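You operate a simulated robot arm through the tools that you are given. There is no shell and no other tool. Be economical: measure what you need, move in short steps, check, and stop when the job is done.

Carry out the task below with a simulated robot arm. There is one attempt and no reset: what you move stays moved.

JOB
Put the cream bulb carton on the brown mat on the dark worktop away on the green mat on the dark worktop. Put the spare yellow block fuse on the brown mat on the dark worktop away on the top of the grey steel cabinet. Take the grey bulb and put it on the upper shelf of the steel cabinet. Take the purple battery on the top of the long brown bench and put it away on the green mat on the dark worktop. Close the soap cupboard door. Put the blue mug in the sink bowl. Pull the plates cupboard door open. Any order will do. Set down upright: cream bulb carton, grey bulb, purple battery, blue mug.

Only the result counts: the job must be done as asked and must still hold three seconds after the hand-in. Knocking over, shifting, dropping, spilling or breaking anything else fails it.

ROBOT AND FRAMES
A 7-joint arm with a two-finger gripper on a trunk, on a base that drives. Base frame: it is fixed to the floor where the robot stands at the start and does not move with it; the origin is under the middle of the robot, x ahead of it, y to its left, z up; the surface under the hand at the start is at about z = 0.9. Readings come in m, rad, newtons and seconds.
With the tool pointing down near the work surface it reaches from about 0.34 to 0.8 m from the robot's upright axis, wherever it stands. Its first joint turns from -2.897 to 2.897 rad. Places, roughly: blue mug (11x7x9 cm) [0.6, -3.4, 0.9]; cream bulb carton [0.5, 0, 1]; green mat on the dark worktop [0.6, -1.8, 0.9]; grey bulb (3x3x6 cm) [-2, -3.2, 1.1]; plates cupboard door [0.4, -4.8, 0.5]; purple battery [-2.5, -4.25, 1]; sink bowl inside [0.7, -4.2, 0.7]; soap cupboard door [0.2, -4.3, 0.4]; spare yellow block fuse [0.5, -0.25, 1]; top of the grey steel cabinet [-2.3, -2.7, 1]; upper shelf of the steel cabinet [-2.1, -2.8, 0.5]. Payload 2.45 kg.
The TCP is the grasp point between the finger pads, 0.027 m short of the fingertips. In the tool frame z runs along the fingers and y along their closing line. The gripper opens to 0.08 m. The gripper's body begins 0.054 m behind the TCP.
Orientation is that of the tool frame in the base frame, as a unit quaternion [x, y, z, w]. With the fingers straight down and closing along the base's y, the tool's x points along the base's -x, its y along +y and its z along -z.

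CONTROLS
- The arm moves only by the tool jog_arm. Its argument "plan" is a list of rows, each a list of 7 numbers: the turn, a rotation vector about the base's x, y, z in rad, then the shift along the base's x, y, z in cm, then the gripper command, from -1 (shut) to 1 (fully open), values between in proportion. In form: [[wx, wy, wz, dx, dy, dz, fingers], ...]. A call has 1 to 10 rows; each row shifts and turns the commanded pose from where the row before left it. Each row takes 0.2 s and may step no farther than 0.05 m and 0.15 rad from the row before; otherwise, or with a gripper value out of range, the whole call is refused. Where a pose cannot be reached the arm comes as near as it can. A force on the tool above 40 N (or 10 N above the force at the start of the call, whichever is more), or a blocked arm, ends the call early, and 0.2 s more pass. Each finger travels about 0.153 m/s and halts on what it meets, pressing with about 41 N; the grip force reading is that of the motor and also rises with nothing between the fingers. The clock runs only during rows and for 0.2 s after the last one: add rows that do not move to give the fingers time. It gives the time, the measured TCP pose, the force on the tool (base axes), the opening and the grip force at its end, in the units of the frame above (readings bear some noise), with the torque about the TCP (base axes, N m) and any sound that the robot's microphone picked up, and new pictures: "show" is both (left out), scene, wrist or none.
- Cameras (640 x 400 px; columns grow to the right, rows downward): "scene" is now at [0.0552, 0.1002, 1.629]; the picture's right is [-0.45, -0.89, 0.00], its down [-0.60, 0.30, -0.74] and it looks along [0.66, -0.34, -0.67] (base axes); focal length 266 px, centre (320, 200). "wrist" rides on the gripper at [0.063, 0.012, -0.079] in the tool frame; the picture's right is [-0.19, 0.98, 0.00], its down [-0.72, -0.14, -0.68] and it looks along [-0.67, -0.13, 0.73] (tool axes); focal length 226 px, centre (320, 200). There is no depth. A picture from a camera that has moved, and an enlarged one, comes with that camera's place and axes in the base frame and with its lens.
- move_column(by): slides the trunk up (or, below 0, down) by that many m; the arm and the scene camera ride with it, the base frame stays. It gives what a move gives, with no picture.
- drive_base(legs): drives the robot by 1 to 6 legs, each [ahead, turn to the left] in m and rad, along the robot's own axes; the way and the turn of a leg run together, so that a leg with both is an arc; at most 1.5 m and 3.142 rad a leg. The arm and the cameras ride along, it lands a little off, and it stops where it bumps. It gives what a move gives, and a new picture of the scene camera.
- turn_head(pan, tilt): turns the head with the scene camera to pan (to the left, within 2.094 rad either way) and tilt (down, from -0.506 to 1.204), counted from straight ahead of the robot. It gives what a move gives, and a new picture of the scene camera.
- inspect(camera, box): a new picture of the part [left, top, right, bottom] of that camera's present view, enlarged. No time passes.
- job_done(): hands the job in; it is judged then, once.

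Go step by step. Nothing tells you exact positions but the pictures and the camera data: compare them with the known pose of the tool, close in by small moves and look again before you grip or let go. The budget is 186 turns and 260 pictures, counting those below and the enlarged ones. Unless the task says otherwise, let go and move clear before handing in, and close with one line.

The tools are called after "Emit:" as name(argument=value, ...) on one line, values as JSON. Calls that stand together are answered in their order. jog_arm: Moves the arm, as the interface text tells. Its arguments: {"type":"object","properties":{"plan":{"type":"array","items":{"type":"array","items":{"type":"number"}}},"show":{"type":"string","enum":["both","scene","wrist","none"]}},"required":["plan"]} The other tools are called the same way: move_column (by) slides the trunk up or down; drive_base (legs) drives the base; turn_head (pan, tilt) turns the head that bears the scene camera; inspect (camera, box) takes an enlarged picture of a part of a camera's view; job_done () hands the job in.

At the start:

```text
t: 0.0
ee_pos: [0.4148, -0.3003, 1.2076]
tcp_rot: [0.0, 1.0, 0.0, 0.0]
ft_force: [0.6, 0.5, -0.1]
wrist_torque: [0.04, -0.01, 0.0]
finger_gap: 0.08
grasp_force: 0.0
trunk travel left (down, up): [-0.25, 0.29]
robot x, y, heading: [0.0003, -0.0014, 0.003]
head pan, tilt: [-0.469, 0.737]
```

scene: 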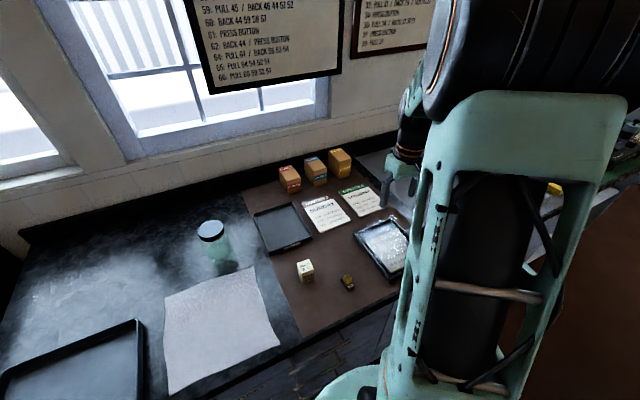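
wrist: 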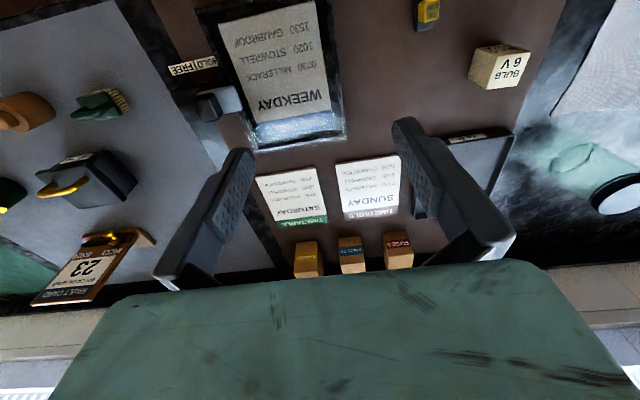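

I see the cream bulb carton and a small yellow fuse on the brown mat. I'll inspect both from the wrist and scene views.

Emit:
inspect(camera="wrist", box=[380, 0, 580, 125])

Emit:
inspect(camera="scene", box=[240, 130, 440, 300])

```text
3.20 times, centred on (480, 62) of wrist
camera zoom: at [0.3518, -0.2884, 1.286], right [0.19, 0.98, 0.0], down [0.72, -0.14, 0.68], along [0.67, -0.13, -0.73], focal length 723 px, centre (-192, 640)
```

zoom: 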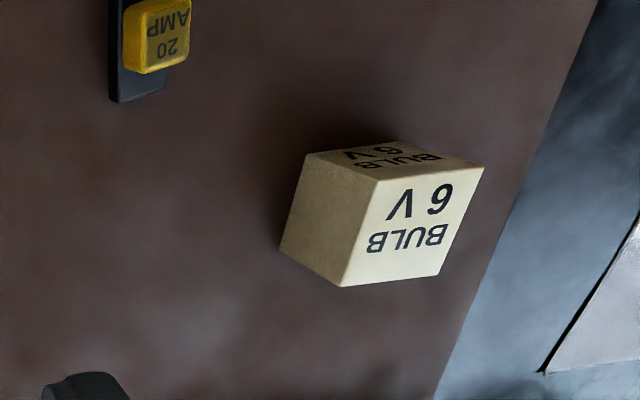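

```text
2.35 times, centred on (340, 215) of scene
camera zoom: at [0.0552, 0.1002, 1.629], right [-0.45, -0.89, 0.0], down [-0.6, 0.3, -0.74], along [0.66, -0.34, -0.67], focal length 625 px, centre (273, 165)
```

zoom: 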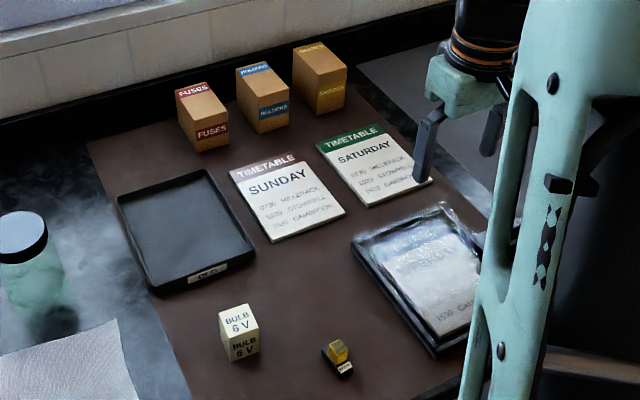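

The carton is a ~4 cm cube-ish box at about (0.478, -0.058), top about 0.953. I'll move above it and look.

Emit:
jog_arm(plan=[[0, 0, 0, 1.05, 4.03, -2.4, 1], [0, 0, 0, 1.05, 4.03, -2.4, 1], [0, 0, 0, 1.05, 4.03, -2.4, 1], [0, 0, 0, 1.05, 4.03, -2.4, 1], [0, 0, 0, 1.05, 4.03, -2.4, 1], [0, 0, 0, 1.05, 4.03, -2.4, 1], [0, 0, 0, 0, 0, 0, 1]])

```text
t: 1.6
ee_pos: [0.4777, -0.0597, 1.0638]
tcp_rot: [0.0, 1.0, -0.001, 0.0]
ft_force: [0.1, 0.8, -0.1]
wrist_torque: [0.01, -0.03, 0.0]
finger_gap: 0.0798
grasp_force: 0.1
trunk travel left (down, up): [-0.25, 0.29]
robot x, y, heading: [-0.001, 0.0013, -0.004]
head pan, tilt: [-0.469, 0.737]
camera scene: at [0.0553, 0.1003, 1.629], right [-0.45, -0.89, 0.0], down [-0.6, 0.3, -0.74], along [0.66, -0.34, -0.67], focal length 266 px, centre (320, 200)
camera wrist: at [0.4146, -0.0466, 1.1421], right [0.19, 0.98, 0.0], down [0.72, -0.14, 0.68], along [0.67, -0.13, -0.73], focal length 226 px, centre (320, 200)
```

scene: 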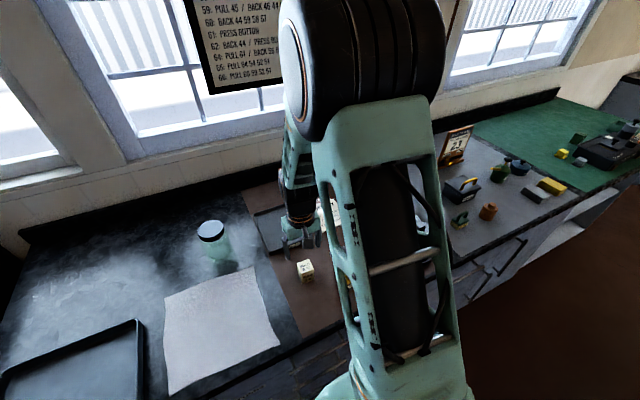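
wrist: 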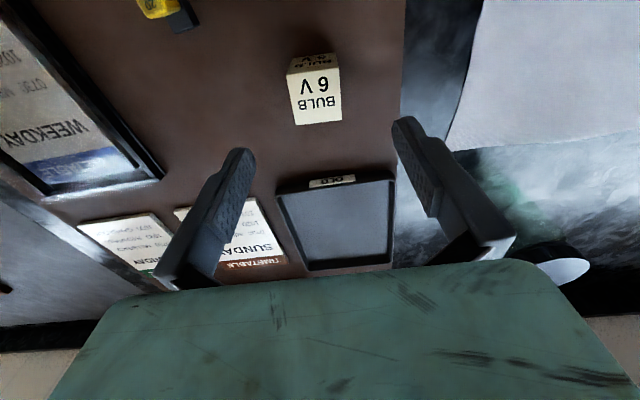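

The carton is centred at about (0.476, -0.062), turned about -0.1 rad. Descend and grip.

Emit:
jog_arm(plan=[[0, 0, -0.1, -0.1, -0.2, -4.2, 1], [0, 0, 0, 0, 0, -4.2, 1], [0, 0, 0, 0, 0, -4.2, 1], [0, 0, 0, 0, 0, 0, 1], [0, 0, 0, 0, 0, 0, -0.3], [0, 0, 0, 0, 0, 0, -0.6], [0, 0, 0, 0, 0, 0, -1], [0, 0, 0, 0, 0, 0, -1]])

```text
t: 3.4
ee_pos: [0.4767, -0.0602, 0.9371]
tcp_rot: [0.05, 0.999, 0.0, 0.0]
ft_force: [-0.4, -0.3, 0.3]
wrist_torque: [0.0, -0.01, -0.01]
finger_gap: 0.0388
grasp_force: 40.8
trunk travel left (down, up): [-0.25, 0.29]
robot x, y, heading: [0.0035, -0.0026, 0.003]
head pan, tilt: [-0.469, 0.737]
camera scene: at [0.0551, 0.1003, 1.6289], right [-0.45, -0.89, 0.0], down [-0.6, 0.3, -0.74], along [0.66, -0.34, -0.67], focal length 266 px, centre (320, 200)
camera wrist: at [0.415, -0.0418, 1.0154], right [0.29, 0.96, 0.0], down [0.7, -0.21, 0.68], along [0.65, -0.2, -0.73], focal length 226 px, centre (320, 200)
```

scene: 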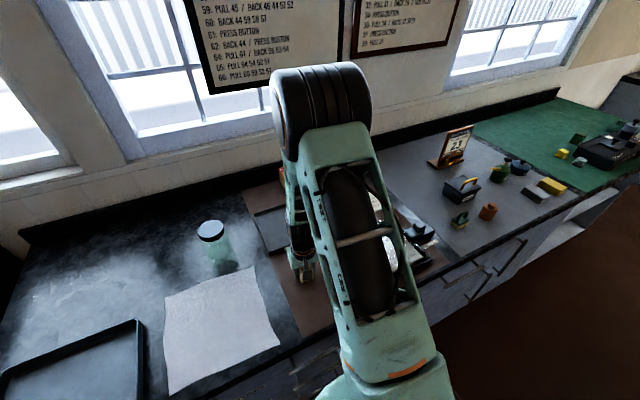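
wrist: 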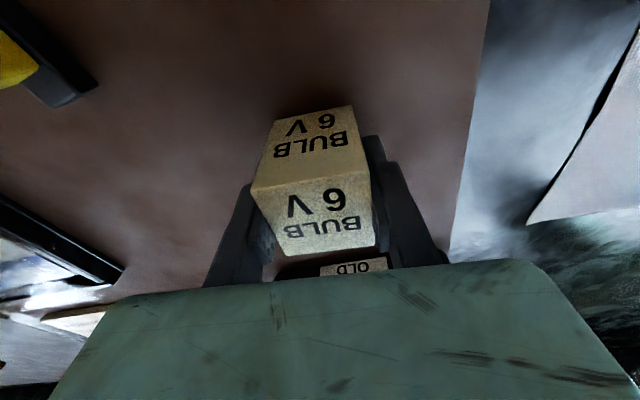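

Gripped. Lift up and drive along the worktop to the green mat.

Emit:
jog_arm(plan=[[0, 0, 0, 0, 0, 4.5, -1], [0, 0, 0, 0, 0, 4.5, -1], [0, 0, 0, 0, 0, 4.5, -1], [0, 0, 0, -1, 0, 4.5, -1], [0, 0, 0, -1, 0, 4.5, -1], [0, 0, 0, -1, 0, 4.5, -1], [0, 0, 0, -1, 0, 0, -1]], show="wrist")

Emit:
drive_base(legs=[[0, -1.571], [1.5, 0], [0.25, 0], [0, 1.571]])

```text
t: 5.0
ee_pos: [0.4363, -0.0622, 1.2071]
tcp_rot: [0.049, 0.999, 0.0, 0.0]
ft_force: [-0.2, -0.5, -0.2]
wrist_torque: [0.01, 0.02, -0.02]
finger_gap: 0.0
grasp_force: 29.6
trunk travel left (down, up): [-0.25, 0.29]
robot x, y, heading: [0.0034, 0.0009, -0.001]
head pan, tilt: [-0.469, 0.737]
camera wrist: at [0.3751, -0.043, 1.2864], right [0.29, 0.96, 0.0], down [0.7, -0.21, 0.68], along [0.65, -0.2, -0.73], focal length 226 px, centre (320, 200)
```

wrist: 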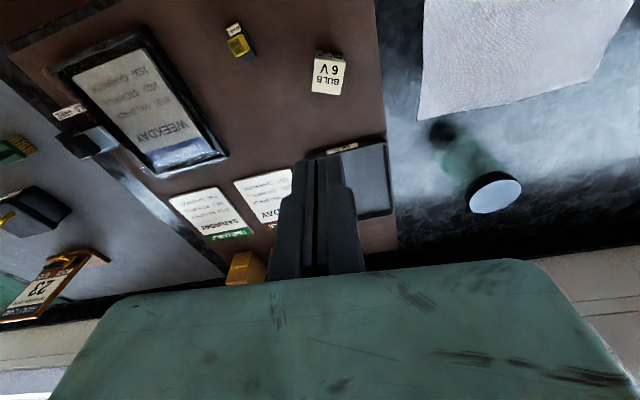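

```text
t: 21.8
ee_pos: [0.4224, -1.8182, 1.208]
tcp_rot: [0.053, 0.999, 0.0, 0.0]
ft_force: [-0.3, -1.3, 0.1]
wrist_torque: [-0.01, -0.01, -0.04]
finger_gap: 0.0
grasp_force: 29.5
trunk travel left (down, up): [-0.25, 0.29]
robot x, y, heading: [-0.0129, -1.7541, -0.007]
head pan, tilt: [-0.469, 0.737]
camera scene: at [0.0422, -1.6546, 1.629], right [-0.46, -0.89, 0.0], down [-0.6, 0.31, -0.74], along [0.66, -0.34, -0.67], focal length 266 px, centre (320, 200)
```

scene: 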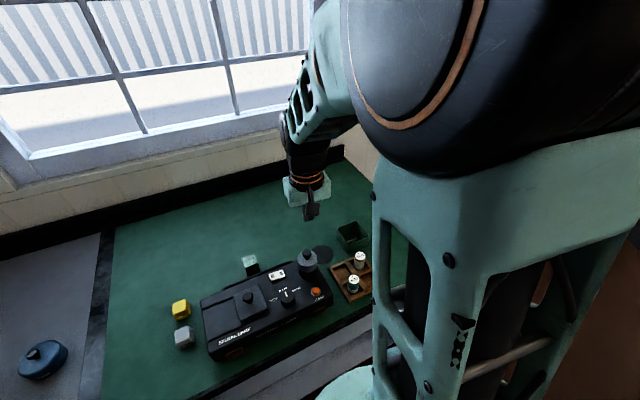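

The carton slipped out on the lift and is still standing on the brown mat (seen in the wrist view); I'll fetch it later with a slower lift. While here with an empty hand I'll look ahead toward the sink.

Emit:
turn_head(pan=-1.35, tilt=0.45)

Emit:
turn_head(pan=-2.0, tilt=0.3)

Emit:
turn_head(pan=0.3, tilt=0.8)

```text
t: 22.9
ee_pos: [0.4229, -1.8182, 1.2075]
tcp_rot: [0.051, 0.999, 0.0, -0.001]
ft_force: [-0.2, -0.1, 0.0]
wrist_torque: [-0.02, -0.02, -0.03]
finger_gap: 0.0002
grasp_force: 29.8
trunk travel left (down, up): [-0.25, 0.29]
robot x, y, heading: [-0.0116, -1.7554, -0.006]
head pan, tilt: [-1.349, 0.45]
camera scene: at [-0.0121, -1.7063, 1.6543], right [-0.98, -0.22, 0.0], down [-0.09, 0.43, -0.9], along [0.19, -0.88, -0.44], focal length 266 px, centre (320, 200)
```

scene: 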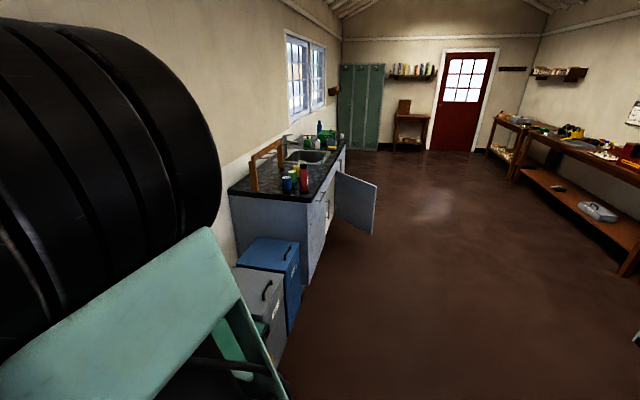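

```text
t: 24.0
ee_pos: [0.4231, -1.8184, 1.2069]
tcp_rot: [0.053, 0.999, 0.0, 0.0]
ft_force: [-0.6, -0.2, -0.1]
wrist_torque: [0.01, -0.01, -0.01]
finger_gap: 0.0001
grasp_force: 29.4
trunk travel left (down, up): [-0.25, 0.29]
robot x, y, heading: [-0.0115, -1.7517, -0.005]
head pan, tilt: [-2.0, 0.3]
camera scene: at [-0.0712, -1.7013, 1.6682], right [-0.91, 0.42, 0.0], down [0.12, 0.27, -0.96], along [-0.4, -0.87, -0.3], focal length 266 px, centre (320, 200)
```

scene: 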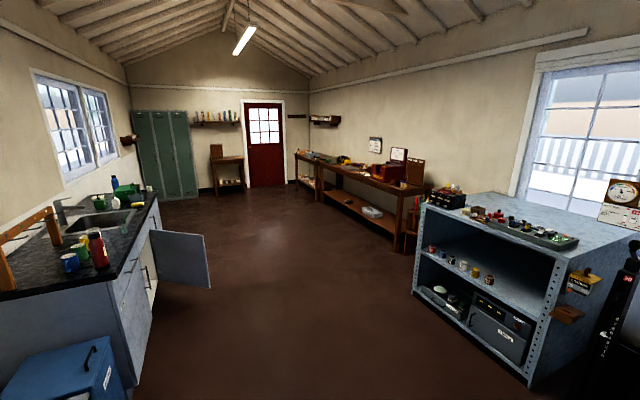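

```text
t: 26.1
ee_pos: [0.4235, -1.8187, 1.2073]
tcp_rot: [0.053, 0.999, 0.0, 0.0]
ft_force: [0.0, 0.8, 0.4]
wrist_torque: [-0.01, 0.03, -0.01]
finger_gap: 0.0001
grasp_force: 30.0
trunk travel left (down, up): [-0.25, 0.29]
robot x, y, heading: [-0.0146, -1.7536, -0.005]
head pan, tilt: [0.3, 0.799]
camera scene: at [0.0452, -1.5931, 1.6239], right [0.29, -0.96, 0.0], down [-0.69, -0.21, -0.7], along [0.67, 0.2, -0.72], focal length 266 px, centre (320, 200)
```

scene: 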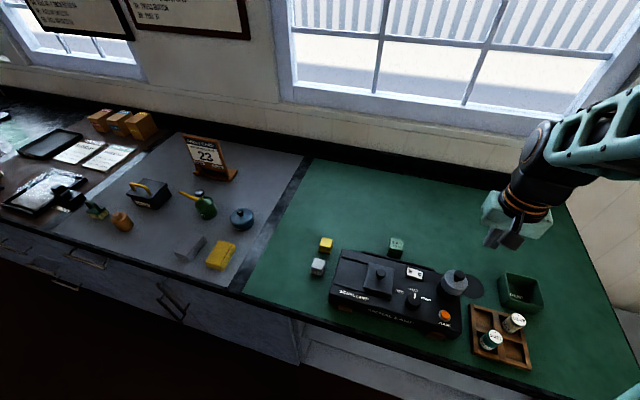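

The sink counter is further along −y, the soap door stands open ~90° (hinge on the far side), the steel cabinet is on the right. I'll drive to the mug, keeping the hand high.

Emit:
drive_base(legs=[[0, -1.565], [1.5, 0], [0, 1.571]])

Emit:
turn_head(pan=-0.5, tilt=0.75)

Emit:
jog_arm(plan=[[0, 0, 0.1, 0, 0, 0, 1], [0, 0, 0, 0, 0, 0, 1], [0, 0, 0, 0, 0, 0, 1]], show="wrist")

```text
t: 41.4
ee_pos: [0.4375, -3.3128, 1.2075]
tcp_rot: [0.038, 0.999, 0.0, 0.0]
ft_force: [-0.4, -0.9, -0.1]
wrist_torque: [-0.01, 0.02, -0.04]
finger_gap: 0.0
grasp_force: 29.6
trunk travel left (down, up): [-0.25, 0.29]
robot x, y, heading: [-0.0028, -3.262, 0.026]
head pan, tilt: [0.3, 0.799]
camera scene: at [0.0534, -3.099, 1.6239], right [0.32, -0.95, 0.0], down [-0.68, -0.23, -0.7], along [0.66, 0.22, -0.72], focal length 266 px, centre (320, 200)
```

scene: 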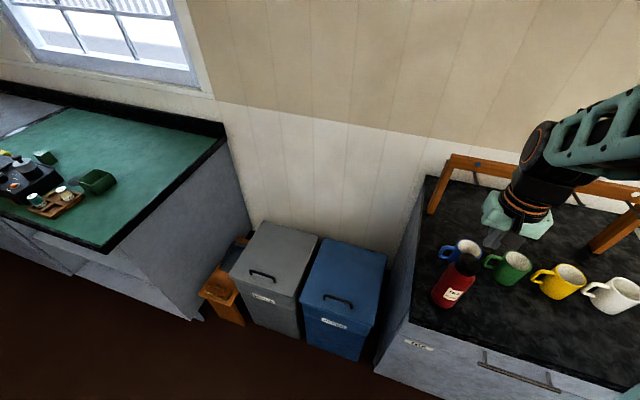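

```text
t: 42.5
ee_pos: [0.4376, -3.3131, 1.2067]
tcp_rot: [0.039, 0.999, 0.0, 0.0]
ft_force: [-0.5, 0.2, -0.6]
wrist_torque: [-0.01, -0.02, 0.01]
finger_gap: 0.0
grasp_force: 30.1
trunk travel left (down, up): [-0.25, 0.29]
robot x, y, heading: [0.002, -3.262, 0.022]
head pan, tilt: [-0.499, 0.75]
camera scene: at [0.0507, -3.1626, 1.6279], right [-0.46, -0.89, 0.0], down [-0.61, 0.31, -0.73], along [0.65, -0.33, -0.68], focal length 266 px, centre (320, 200)
```

scene: 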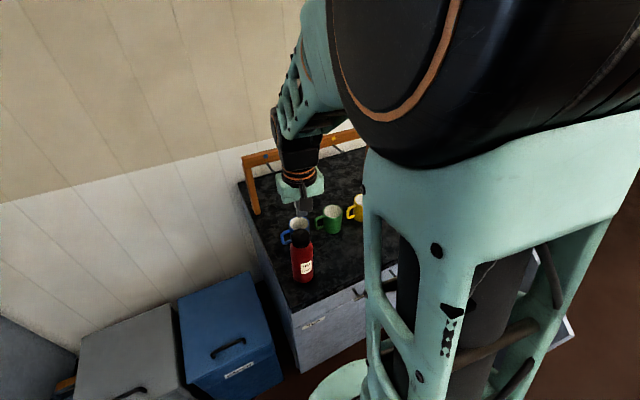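

```text
t: 43.4
ee_pos: [0.4379, -3.3136, 1.2071]
tcp_rot: [-0.012, 1.0, 0.0, 0.0]
ft_force: [0.9, -0.8, -0.6]
wrist_torque: [0.0, -0.02, 0.0]
finger_gap: 0.0801
grasp_force: 0.0
trunk travel left (down, up): [-0.25, 0.29]
robot x, y, heading: [0.0013, -3.2638, 0.026]
head pan, tilt: [-0.499, 0.75]
camera wrist: at [0.3747, -3.3021, 1.2858], right [0.17, 0.99, 0.0], down [0.72, -0.12, 0.68], along [0.67, -0.12, -0.73], focal length 226 px, centre (320, 200)
```

wrist: 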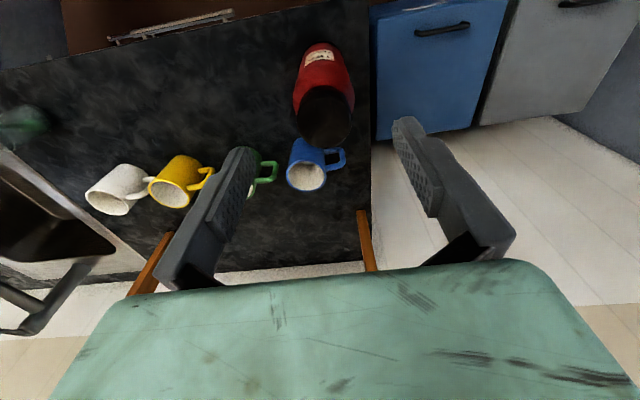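

The blue mug is at about (0.590, −3.364), handle toward +y, with a red bottle in front at x≈0.45. I'll turn the fingers to close along x and hover above the mug.

Emit:
jog_arm(plan=[[0, 0, -0.145, 2.5, -0.5, 0, 1], [0, 0, -0.145, 2.5, -0.5, 0, 1], [0, 0, -0.145, 2.5, -0.5, 0, 1], [0, 0, -0.145, 2.5, -0.5, 0, 1], [0, 0, -0.145, 1.5, -0.5, 0, 1], [0, 0, -0.145, 1.2, -0.5, 0, 1], [0, 0, -0.145, 1.2, -0.5, 0, 1], [0, 0, -0.145, 1.2, -0.5, 0, 1], [0, 0, -0.145, 0, -0.5, 0, 1], [0, 0, -0.145, 0, -0.5, 0, 1]], show="none")

Emit:
jog_arm(plan=[[0, 0, -0.13, 0, 0, -4, 1], [0, 0, 0, 0, 0, -4, 1], [0, 0, 0, 0, 0, 0, 1]])

```text
t: 45.5
ee_pos: [0.5886, -3.3628, 1.2075]
tcp_rot: [0.655, 0.755, -0.001, 0.0]
ft_force: [-0.1, -0.3, 0.0]
wrist_torque: [0.0, 0.0, 0.0]
finger_gap: 0.0798
grasp_force: 0.0
trunk travel left (down, up): [-0.25, 0.29]
robot x, y, heading: [-0.0016, -3.2642, 0.021]
head pan, tilt: [-0.499, 0.75]
```

```text
t: 46.4
ee_pos: [0.5873, -3.3627, 1.126]
tcp_rot: [0.702, 0.712, 0.0, 0.0]
ft_force: [0.6, 0.1, -0.2]
wrist_torque: [0.04, 0.03, 0.03]
finger_gap: 0.08
grasp_force: 0.0
trunk travel left (down, up): [-0.25, 0.29]
robot x, y, heading: [0.0016, -3.264, 0.026]
head pan, tilt: [-0.499, 0.75]
camera scene: at [0.0505, -3.1626, 1.6279], right [-0.46, -0.89, 0.0], down [-0.61, 0.31, -0.73], along [0.65, -0.33, -0.68], focal length 266 px, centre (320, 200)
camera wrist: at [0.5999, -3.2984, 1.2053], right [0.98, -0.18, 0.0], down [-0.13, -0.72, 0.68], along [-0.12, -0.67, -0.73], focal length 226 px, centre (320, 200)
```

scene: 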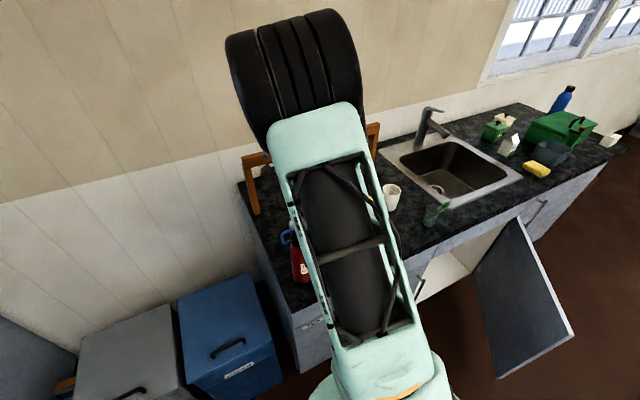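
wrist: 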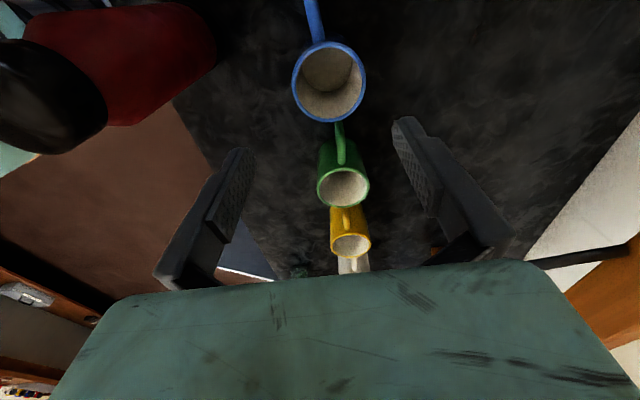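

The mug rim is at about (0.597, −3.358), ~6.7 cm wide. Correct and descend to just above the rim.

Emit:
jog_arm(plan=[[0, 0, 0, 0.9, 0.3, -4, 1], [0, 0, 0, 0, 0, -4, 1], [0, 0, 0, 0, 0, 0, 1]], show="wrist")

```text
t: 47.1
ee_pos: [0.597, -3.359, 1.0462]
tcp_rot: [0.702, 0.712, 0.0, 0.0]
ft_force: [0.4, -0.6, 0.2]
wrist_torque: [-0.01, 0.01, -0.02]
finger_gap: 0.08
grasp_force: 0.1
trunk travel left (down, up): [-0.25, 0.29]
robot x, y, heading: [-0.0022, -3.2619, 0.026]
head pan, tilt: [-0.499, 0.75]
camera wrist: at [0.6094, -3.2961, 1.1251], right [0.98, -0.18, 0.0], down [-0.13, -0.72, 0.68], along [-0.12, -0.67, -0.73], focal length 226 px, centre (320, 200)
```

wrist: 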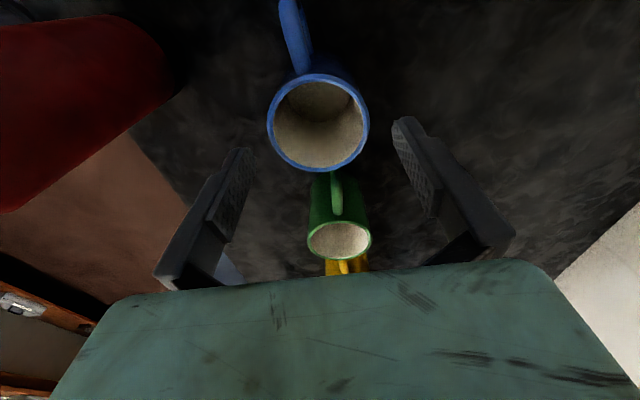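

Aligned. Descend around the mug and close.

Emit:
jog_arm(plan=[[0, 0, 0, 0, 0.1, -3.4, 1], [0, 0, 0, 0, 0, -3.4, 1], [0, 0, 0, 0, 0, -3.2, 1], [0, 0, 0, 0, 0, 0, 1], [0, 0, 0, 0, 0, 0, 0.4], [0, 0, 0, 0, 0, 0, -0.3], [0, 0, 0, 0, 0, 0, -1], [0, 0, 0, 0, 0, 0, -1]], show="wrist")

```text
t: 49.0
ee_pos: [0.5969, -3.3598, 0.9459]
tcp_rot: [0.702, 0.712, 0.0, 0.0]
ft_force: [0.0, 0.0, -0.1]
wrist_torque: [-0.02, 0.02, 0.0]
finger_gap: 0.0642
grasp_force: 41.2
trunk travel left (down, up): [-0.25, 0.29]
robot x, y, heading: [0.0017, -3.2633, 0.021]
head pan, tilt: [-0.499, 0.75]
camera wrist: at [0.61, -3.296, 1.0258], right [0.98, -0.18, 0.0], down [-0.13, -0.72, 0.68], along [-0.12, -0.67, -0.73], focal length 226 px, centre (320, 200)
```

wrist: 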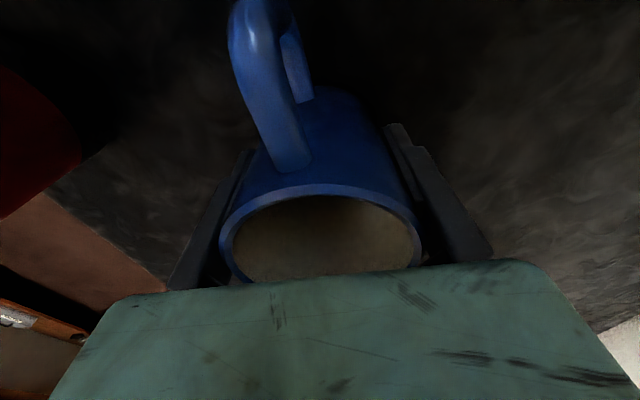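

Gripped at 6.4 cm. Lift gently and check the hold.

Emit:
jog_arm(plan=[[0, 0, 0, 0, 0, 1, -1], [0, 0, 0, 0, 0, 1.5, -1], [0, 0, 0, 0, 0, 2, -1], [0, 0, 0, 0, 0, 2.5, -1], [0, 0, 0, 0, 0, 2.5, -1], [0, 0, 0, 0, 0, 2.5, -1], [0, 0, 0, 0, 0, 2.5, -1], [0, 0, 0, 0, 0, 2.5, -1], [0, 0, 0, 0, 0, 2.5, -1], [0, 0, 0, 0, 0, 0, -1]], show="wrist")

```text
t: 51.1
ee_pos: [0.5976, -3.3593, 1.1406]
tcp_rot: [0.702, 0.712, -0.001, 0.0]
ft_force: [0.3, 0.1, -2.7]
wrist_torque: [0.0, 0.0, -0.01]
finger_gap: 0.0641
grasp_force: 41.2
trunk travel left (down, up): [-0.25, 0.29]
robot x, y, heading: [0.0023, -3.2594, 0.029]
head pan, tilt: [-0.499, 0.75]
camera wrist: at [0.6099, -3.2952, 1.2208], right [0.98, -0.18, 0.0], down [-0.13, -0.72, 0.68], along [-0.12, -0.67, -0.73], focal length 226 px, centre (320, 200)
```

wrist: 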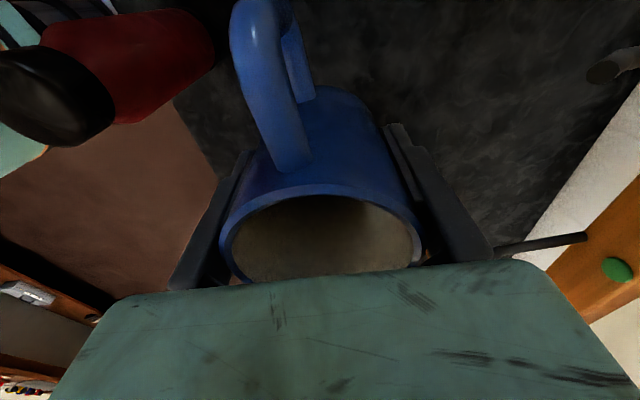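

Mug held firmly. Raise more, then drive beside the sink, stopping short of the open door (free end near (−0.03, −4.09)).

Emit:
jog_arm(plan=[[0, 0, 0, -1, 0, 3, -1], [0, 0, 0, -1, 0, 3, -1], [0, 0, 0, -1, 0, 3, -1], [0, 0, 0, 0, 0, 0, -1]], show="none")

Emit:
drive_base(legs=[[0, -1.595], [0.36, 0], [0, 0.851], [0.1, 0]])

Emit:
turn_head(pan=0.3, tilt=0.75)

```text
t: 52.1
ee_pos: [0.5674, -3.3593, 1.2328]
tcp_rot: [0.702, 0.712, 0.001, 0.001]
ft_force: [-0.6, -0.5, -2.9]
wrist_torque: [-0.02, -0.06, -0.02]
finger_gap: 0.0639
grasp_force: 41.0
trunk travel left (down, up): [-0.25, 0.29]
robot x, y, heading: [0.0011, -3.2585, 0.024]
head pan, tilt: [-0.499, 0.75]
```

```text
t: 61.5
ee_pos: [0.4227, -4.1478, 1.2307]
tcp_rot: [0.914, 0.406, -0.001, -0.001]
ft_force: [0.1, -0.6, -2.6]
wrist_torque: [-0.02, 0.04, -0.01]
finger_gap: 0.0637
grasp_force: 41.0
trunk travel left (down, up): [-0.25, 0.29]
robot x, y, heading: [0.0695, -3.6887, -0.726]
head pan, tilt: [-0.499, 0.75]
camera scene: at [0.1784, -3.6525, 1.6278], right [-0.94, -0.34, 0.0], down [-0.23, 0.64, -0.73], along [0.25, -0.69, -0.68], focal length 266 px, centre (320, 200)
```

scene: 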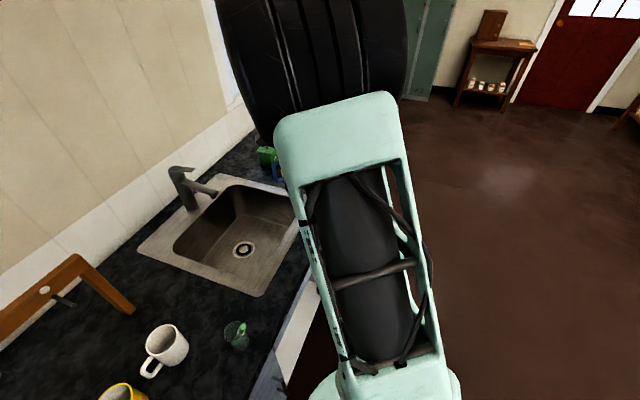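

```text
t: 62.6
ee_pos: [0.421, -4.1471, 1.2319]
tcp_rot: [0.914, 0.405, 0.0, 0.0]
ft_force: [0.9, 0.3, -2.7]
wrist_torque: [0.01, 0.06, 0.01]
finger_gap: 0.0641
grasp_force: 40.5
trunk travel left (down, up): [-0.25, 0.29]
robot x, y, heading: [0.0696, -3.6885, -0.728]
head pan, tilt: [0.3, 0.75]
camera scene: at [0.2249, -3.6079, 1.6278], right [-0.41, -0.91, 0.0], down [-0.62, 0.28, -0.73], along [0.67, -0.3, -0.68], focal length 266 px, centre (320, 200)
```

scene: 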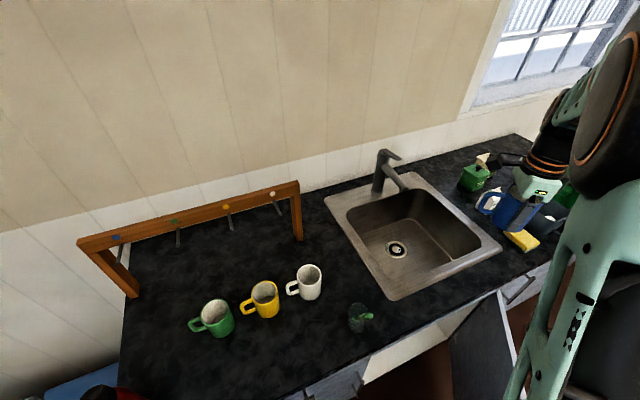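

The sink is empty with the drain at about (0.70, −4.17). Zoom to get the bowl geometry.

Emit:
inspect(camera="scene", box=[310, 140, 520, 310])

```text
2.35 times, centred on (415, 225) of scene
camera zoom: at [0.2249, -3.6079, 1.6278], right [-0.41, -0.91, 0.0], down [-0.62, 0.28, -0.73], along [0.67, -0.3, -0.68], focal length 625 px, centre (96, 141)
```

zoom: 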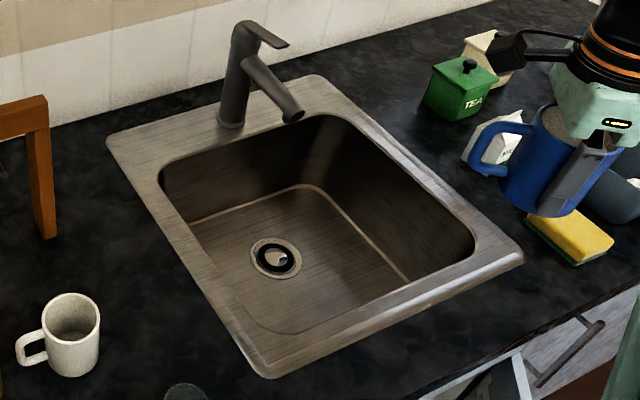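

Bowl opening spans about x 0.53–0.84, y −3.99…−4.34. I'll bring the mug over (0.625, −4.15) and lower partway.

Emit:
jog_arm(plan=[[0, 0, 0, 4, 0, 0, -1], [0, 0, 0, 4, 0, 0, -1], [0, 0, 0, 4, 0, 0, -1], [0, 0, 0, 4, 0, -1, -1], [0, 0, 0, 4.4, 0, -2, -1], [0, 0, 0, 0, 0, -4, -1], [0, 0, 0, 0, 0, -4, -1], [0, 0, 0, 0, 0, -4, -1], [0, 0, 0, 0, 0, -4, -1], [0, 0, 0, 0, 0, 0, -1]])

```text
t: 64.8
ee_pos: [0.6264, -4.1469, 1.0419]
tcp_rot: [0.914, 0.406, 0.0, 0.001]
ft_force: [0.6, -0.2, -1.8]
wrist_torque: [0.02, 0.0, -0.03]
finger_gap: 0.0639
grasp_force: 40.7
trunk travel left (down, up): [-0.25, 0.29]
robot x, y, heading: [0.0682, -3.6884, -0.721]
head pan, tilt: [0.3, 0.75]
camera scene: at [0.2251, -3.6077, 1.6279], right [-0.41, -0.91, 0.0], down [-0.62, 0.28, -0.73], along [0.67, -0.3, -0.68], focal length 266 px, centre (320, 200)
camera wrist: at [0.6791, -4.1085, 1.1211], right [0.6, -0.8, 0.0], down [-0.59, -0.44, 0.68], along [-0.55, -0.41, -0.73], focal length 226 px, centre (320, 200)
```

scene: 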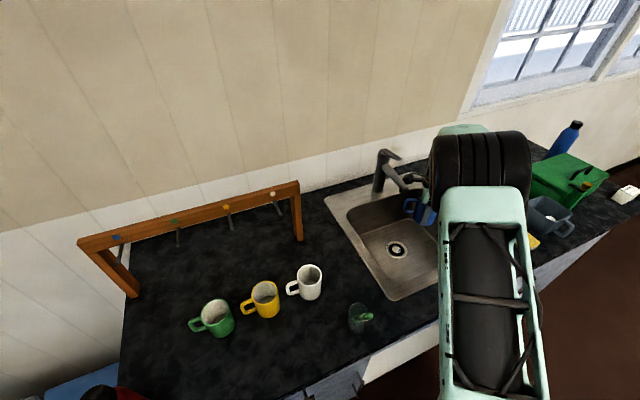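
wrist: 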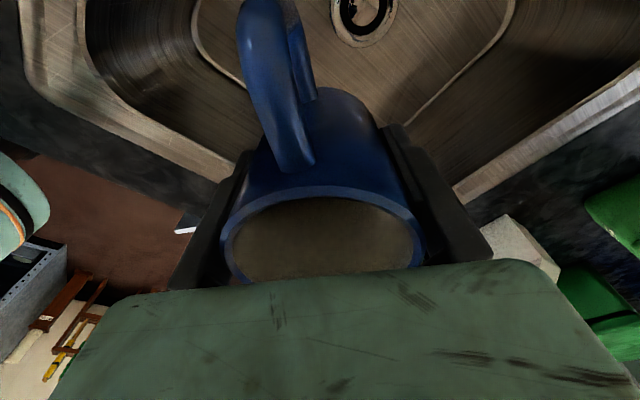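

Position over the bowl floor looks right. Lower further, staying above the floor.

Emit:
jog_arm(plan=[[0, 0, 0, 0, 0, -3.8, -1], [0, 0, 0, 0, 0, -3.8, -1], [0, 0, 0, 0, 0, -3.8, -1], [0, 0, 0, 0, 0, -3.8, -1], [0, 0, 0, 0, 0, -3.8, -1], [0, 0, 0, 0, 0, -2, -1], [0, 0, 0, 0, 0, 0, -1]])

```text
t: 66.4
ee_pos: [0.6254, -4.1462, 0.8333]
tcp_rot: [0.914, 0.407, 0.001, 0.001]
ft_force: [0.2, -0.1, -1.9]
wrist_torque: [0.02, 0.04, 0.01]
finger_gap: 0.064
grasp_force: 41.1
trunk travel left (down, up): [-0.25, 0.29]
robot x, y, heading: [0.0733, -3.6899, -0.722]
head pan, tilt: [0.3, 0.75]
camera scene: at [0.2251, -3.6078, 1.6279], right [-0.41, -0.91, 0.0], down [-0.62, 0.28, -0.73], along [0.67, -0.3, -0.68], focal length 266 px, centre (320, 200)
camera wrist: at [0.6784, -4.1073, 0.9112], right [0.6, -0.8, 0.0], down [-0.59, -0.44, 0.68], along [-0.55, -0.41, -0.73], focal length 226 px, centre (320, 200)
```

scene: 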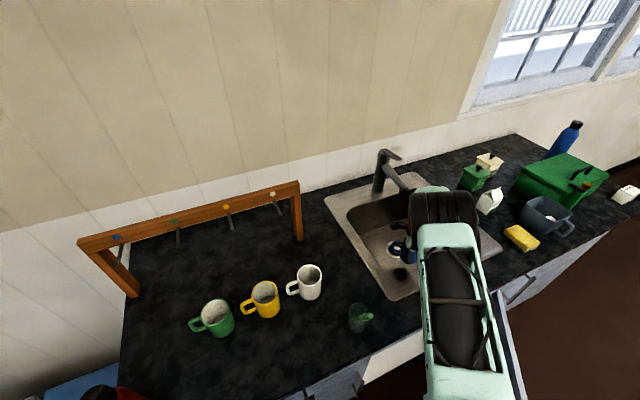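
wrist: 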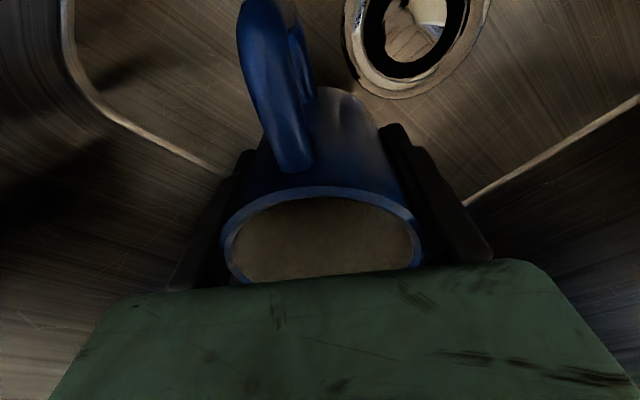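

Now slow lowering with force checks.

Emit:
jog_arm(plan=[[0, 0, 0, 0, 0, -1, -1], [0, 0, 0, 0, 0, -1, -1], [0, 0, 0, 0, 0, -0.7, -1], [0, 0, 0, 0, 0, -0.7, -1], [0, 0, 0, 0, 0, 0, -1]], show="wrist")

```text
t: 67.6
ee_pos: [0.6266, -4.1469, 0.7989]
tcp_rot: [0.914, 0.406, 0.0, -0.001]
ft_force: [0.1, -0.3, -3.2]
wrist_torque: [-0.03, 0.02, 0.02]
finger_gap: 0.0636
grasp_force: 40.6
trunk travel left (down, up): [-0.25, 0.29]
robot x, y, heading: [0.0667, -3.6888, -0.724]
head pan, tilt: [0.3, 0.75]
camera wrist: at [0.6781, -4.1079, 0.8769], right [0.6, -0.8, 0.0], down [-0.59, -0.44, 0.68], along [-0.55, -0.41, -0.73], focal length 226 px, centre (320, 200)
```

wrist: 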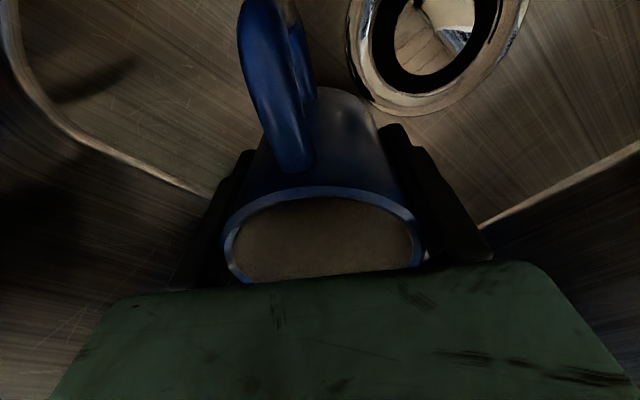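

Emit:
jog_arm(plan=[[0, 0, 0, 0, 0, -0.4, -1], [0, 0, 0, 0, 0, -0.4, -1], [0, 0, 0, 0, 0, -0.4, -1], [0, 0, 0, 0, 0, 0, -1]], show="none")

Emit:
jog_arm(plan=[[0, 0, 0, 0, 0, -0.3, -1], [0, 0, 0, 0, 0, -0.3, -1], [0, 0, 0, 0, 0, 0, -1]], show="none")

```text
t: 68.6
ee_pos: [0.6262, -4.1479, 0.7866]
tcp_rot: [0.914, 0.406, -0.001, -0.001]
ft_force: [0.4, -0.4, -2.8]
wrist_torque: [-0.03, 0.04, 0.0]
finger_gap: 0.0638
grasp_force: 40.6
trunk travel left (down, up): [-0.25, 0.29]
robot x, y, heading: [0.0693, -3.6911, -0.723]
head pan, tilt: [0.3, 0.75]
```

```text
t: 69.4
ee_pos: [0.6247, -4.1481, 0.7796]
tcp_rot: [0.914, 0.406, 0.0, 0.0]
ft_force: [0.9, -0.6, -2.4]
wrist_torque: [-0.03, -0.01, 0.02]
finger_gap: 0.0638
grasp_force: 40.2
trunk travel left (down, up): [-0.25, 0.29]
robot x, y, heading: [0.0707, -3.6902, -0.721]
head pan, tilt: [0.3, 0.75]
```

Emit:
jog_arm(plan=[[0, 0, 0, 0, 0, -0.3, -1], [0, 0, 0, 0, 0, -0.3, -1], [0, 0, 0, 0, 0, -0.3, -1], [0, 0, 0, 0, 0, 0, -1]], show="none")

Emit:
jog_arm(plan=[[0, 0, 0, 0, 0, -0.3, -1], [0, 0, 0, 0, 0, -0.3, -1], [0, 0, 0, 0, 0, 0, -1]], show="wrist")

```text
t: 70.6
ee_pos: [0.6259, -4.1482, 0.7759]
tcp_rot: [0.913, 0.407, 0.001, 0.003]
ft_force: [-0.6, 1.3, 15.0]
wrist_torque: [0.04, 0.48, -0.01]
finger_gap: 0.0636
grasp_force: 40.3
trunk travel left (down, up): [-0.25, 0.29]
robot x, y, heading: [0.0708, -3.6904, -0.726]
head pan, tilt: [0.3, 0.75]
stopped in row 4: the force on the tool passed its limit at 41 N (the readings are from after the stop); the commanded pose is now the measured one
```

```text
t: 71.1
ee_pos: [0.6298, -4.1508, 0.7761]
tcp_rot: [0.913, 0.407, 0.003, 0.006]
ft_force: [-2.3, 1.8, 18.0]
wrist_torque: [0.45, 0.31, 0.11]
finger_gap: 0.0638
grasp_force: 40.8
trunk travel left (down, up): [-0.25, 0.29]
robot x, y, heading: [0.0694, -3.6908, -0.717]
head pan, tilt: [0.3, 0.75]
stopped in row 2: the force on the tool passed its limit at 41 N (the readings are from after the stop); the commanded pose is now the measured one
camera wrist: at [0.681, -4.1101, 0.8553], right [0.6, -0.8, 0.01], down [-0.59, -0.43, 0.68], along [-0.54, -0.42, -0.73], focal length 226 px, centre (320, 200)
```

wrist: 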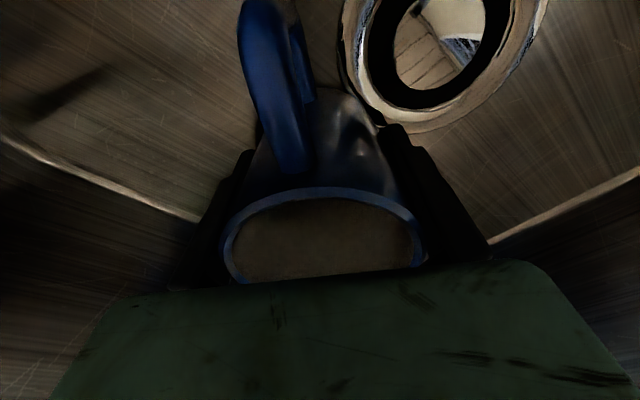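

Contact with the bowl floor. Release and withdraw straight up.

Emit:
jog_arm(plan=[[0, 0, 0, 0, 0, 0.1, -1], [0, 0, 0, 0, 0, 0, 0.7], [0, 0, 0, 0, 0, 0, 1], [0, 0, 0, 0, 0, 0, 1], [0, 0, 0, 0, 0, 2, 1], [0, 0, 0, 0, 0, 4, 1], [0, 0, 0, 0, 0, 4, 1], [0, 0, 0, 0, 0, 4, 1], [0, 0, 0, 0, 0, 4, 1], [0, 0, 0, 0, 0, 4, 1]], show="wrist")

```text
t: 73.3
ee_pos: [0.6303, -4.1496, 0.9952]
tcp_rot: [0.914, 0.406, 0.002, 0.005]
ft_force: [-0.5, 0.0, -0.2]
wrist_torque: [0.03, 0.0, 0.0]
finger_gap: 0.08
grasp_force: 0.1
trunk travel left (down, up): [-0.25, 0.29]
robot x, y, heading: [0.069, -3.6899, -0.725]
head pan, tilt: [0.3, 0.75]
camera wrist: at [0.6811, -4.1098, 1.0743], right [0.6, -0.8, 0.01], down [-0.59, -0.43, 0.68], along [-0.54, -0.41, -0.73], focal length 226 px, centre (320, 200)
```

wrist: 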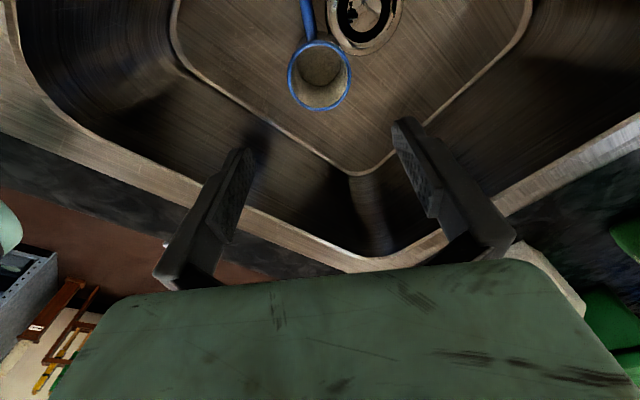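

Mug stands upright in the bowl. Raise the hand and look at the cupboard doors.

Emit:
jog_arm(plan=[[0, 0, 0, 0, 0, 4, 1], [0, 0, 0, 0, 0, 4, 1], [0, 0, 0, 0, 0, 4, 1], [0, 0, 0, -2, 0, 4, 1], [0, 0, 0, -4, 0, 4, 1], [0, 0, 0, -4, 1, 0, 1], [0, 0, 0, -4, 1, 0, 1], [0, 0, 0, -4, 1, 0, 1]], show="none")

Emit:
turn_head(pan=-0.8, tilt=0.85)

```text
refused: row 5 steps farther than a row can; nothing moved
```

```text
t: 74.7
ee_pos: [0.6303, -4.1505, 0.9938]
tcp_rot: [0.913, 0.407, 0.002, 0.005]
ft_force: [-0.6, 0.0, -0.9]
wrist_torque: [0.01, 0.01, -0.04]
finger_gap: 0.0801
grasp_force: 0.0
trunk travel left (down, up): [-0.25, 0.29]
robot x, y, heading: [0.0688, -3.6909, -0.72]
head pan, tilt: [-0.799, 0.85]
camera scene: at [0.1531, -3.6517, 1.6198], right [-1.0, -0.05, 0.0], down [-0.04, 0.75, -0.66], along [0.03, -0.66, -0.75], focal length 266 px, centre (320, 200)
```

scene: 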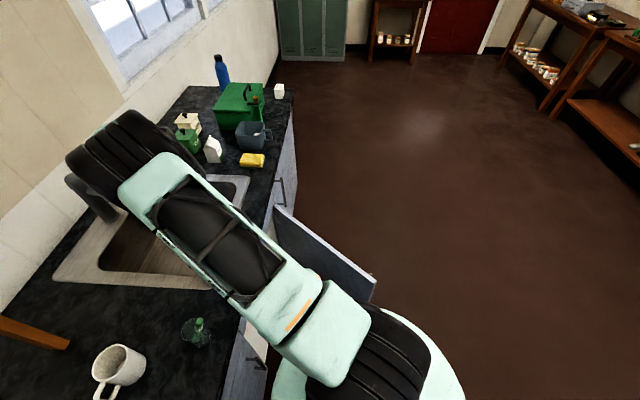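

I can see the door top clearly: hinge ≈(0.38, −4.43), free end ≈(−0.03, −4.09), top z ≈0.68. I'll lift out of the sink, retract, and drive round to its outer side.

Emit:
jog_arm(plan=[[0, 0, 0, 0, 0, 4, 1], [0, 0, 0, 0, 0, 4, 1], [0, 0, 0, 0, 0, 4, 1], [0, 0, 0, -2, 0, 4, 1], [0, 0, 0, -3, 2, 3, 0], [0, 0, 0, -3.5, 3, 0, -1], [0, 0, 0, -3.5, 3, 0, -1], [0, 0, 0, -3.5, 3, 0, -1], [0, 0, 0, -3.5, 3, 0, -1], [0, 0, 0, -3.5, 3, 0, -1]], show="wrist")

Emit:
drive_base(legs=[[-0.5, 0], [0, -1.198], [1.16, 0], [0, 2.33]])

```text
t: 76.9
ee_pos: [0.4028, -3.9802, 1.184]
tcp_rot: [0.913, 0.407, 0.002, 0.006]
ft_force: [0.4, 0.2, 0.2]
wrist_torque: [-0.03, 0.0, 0.01]
finger_gap: 0.0001
grasp_force: 29.8
trunk travel left (down, up): [-0.25, 0.29]
robot x, y, heading: [0.0686, -3.686, -0.725]
head pan, tilt: [-0.799, 0.85]
camera wrist: at [0.454, -3.9403, 1.2633], right [0.6, -0.8, 0.01], down [-0.59, -0.43, 0.68], along [-0.54, -0.42, -0.73], focal length 226 px, centre (320, 200)
```

wrist: 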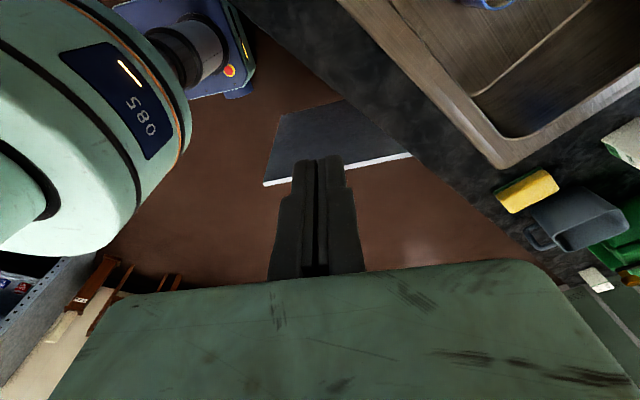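

```text
t: 94.1
ee_pos: [-0.2811, -4.2552, 1.1836]
tcp_rot: [0.533, 0.846, 0.004, 0.003]
ft_force: [0.0, 0.0, -0.6]
wrist_torque: [0.02, 0.04, 0.04]
finger_gap: 0.0
grasp_force: 29.9
trunk travel left (down, up): [-0.25, 0.29]
robot x, y, heading: [-0.6784, -4.4504, 0.46]
head pan, tilt: [-0.799, 0.85]
camera scene: at [-0.6834, -4.3636, 1.6198], right [-0.33, -0.94, 0.0], down [-0.71, 0.25, -0.66], along [0.62, -0.22, -0.75], focal length 266 px, centre (320, 200)
```

scene: 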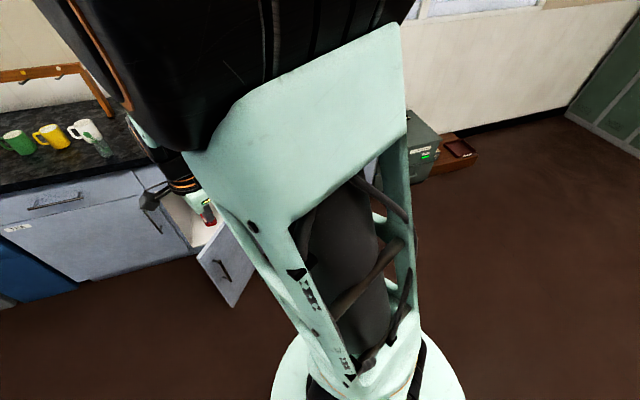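

I'm on the outer side of the door, heading 0.46. The handle sits around z≈0.45, so I'll push above it at z≈0.58: pitch the tool to horizontal and lower.

Emit:
jog_arm(plan=[[0.0634, -0.128, 0, 0.5, 0.25, -2, -1], [0.0634, -0.128, 0, 0.5, 0.25, -2, -1], [0.0634, -0.128, 0, 0.5, 0.25, -2, -1], [0.0634, -0.128, 0, 0.5, 0.25, -2, -1], [0.0634, -0.128, 0, 0.5, 0.25, -2, -1], [0.0634, -0.128, 0, 0.5, 0.25, -2, -1], [0.0634, -0.128, 0, 0.5, 0.25, -2, -1], [0.0634, -0.128, 0, 0.5, 0.25, -2, -1], [0.0634, -0.128, 0, 0.5, 0.25, -2, -1], [0.0634, -0.128, 0, 0.5, 0.25, -2, -1]], show="none")

Emit:
move_column(by=-0.24)

Emit:
jog_arm(plan=[[0.0634, -0.128, 0, 0.5, 0.25, -3, -1], [0, 0, 0, 1, 0.5, -3, -1], [0, 0, 0, 1, 0.5, -3, -1], [0, 0, 0, 1, 0.5, -3, -1], [0, 0, 0, 1, 0.5, -3, -1], [0, 0, 0, 0, 0, 0, -1]])

```text
t: 96.3
ee_pos: [-0.2192, -4.2234, 0.9828]
tcp_rot: [0.399, 0.637, 0.562, 0.345]
ft_force: [0.2, 0.8, -0.3]
wrist_torque: [0.01, 0.05, -0.02]
finger_gap: 0.0002
grasp_force: 29.5
out of reach, approached as far as the arm can: row 6, 7
trunk travel left (down, up): [-0.25, 0.29]
robot x, y, heading: [-0.6782, -4.4565, 0.463]
head pan, tilt: [-0.799, 0.85]
```

```text
t: 98.8
ee_pos: [-0.2195, -4.2241, 0.7424]
tcp_rot: [0.401, 0.637, 0.562, 0.344]
ft_force: [-0.7, 0.1, -0.2]
wrist_torque: [0.02, 0.02, 0.02]
finger_gap: 0.0002
grasp_force: 30.1
trunk travel left (down, up): [-0.01, 0.53]
robot x, y, heading: [-0.677, -4.4482, 0.46]
head pan, tilt: [-0.799, 0.85]
```

```text
t: 100.2
ee_pos: [-0.1749, -4.2003, 0.5925]
tcp_rot: [0.374, 0.596, 0.606, 0.372]
ft_force: [0.3, -0.3, -0.5]
wrist_torque: [0.01, 0.02, 0.0]
finger_gap: 0.0
grasp_force: 30.2
trunk travel left (down, up): [-0.01, 0.53]
robot x, y, heading: [-0.6812, -4.4503, 0.456]
head pan, tilt: [-0.799, 0.85]
camera scene: at [-0.6833, -4.3637, 1.3799], right [-0.33, -0.94, 0.0], down [-0.71, 0.25, -0.66], along [0.62, -0.22, -0.75], focal length 266 px, centre (320, 200)
camera wrist: at [-0.2738, -4.1794, 0.604], right [0.08, -0.19, 0.98], down [-0.29, -0.94, -0.16], along [0.95, -0.27, -0.13], focal length 226 px, centre (320, 200)
```

scene: 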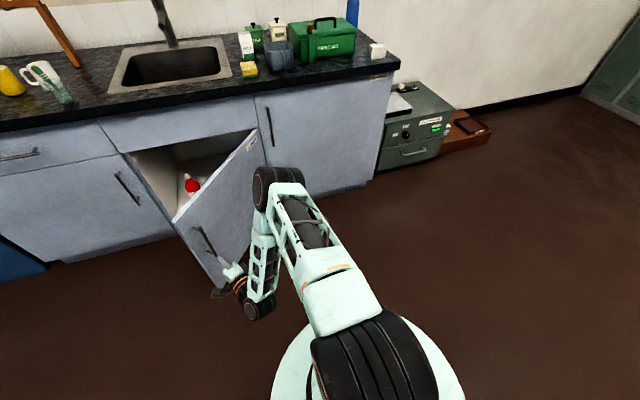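
wrist: 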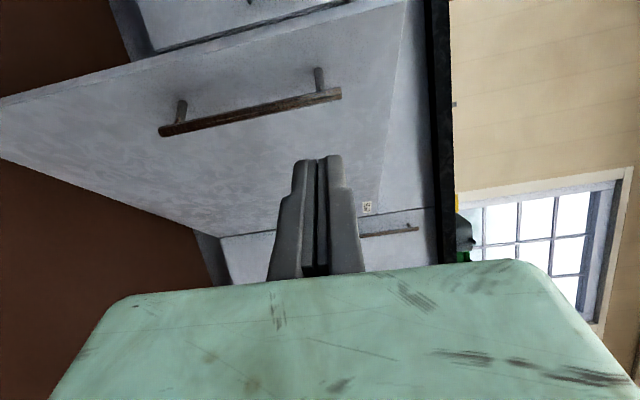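

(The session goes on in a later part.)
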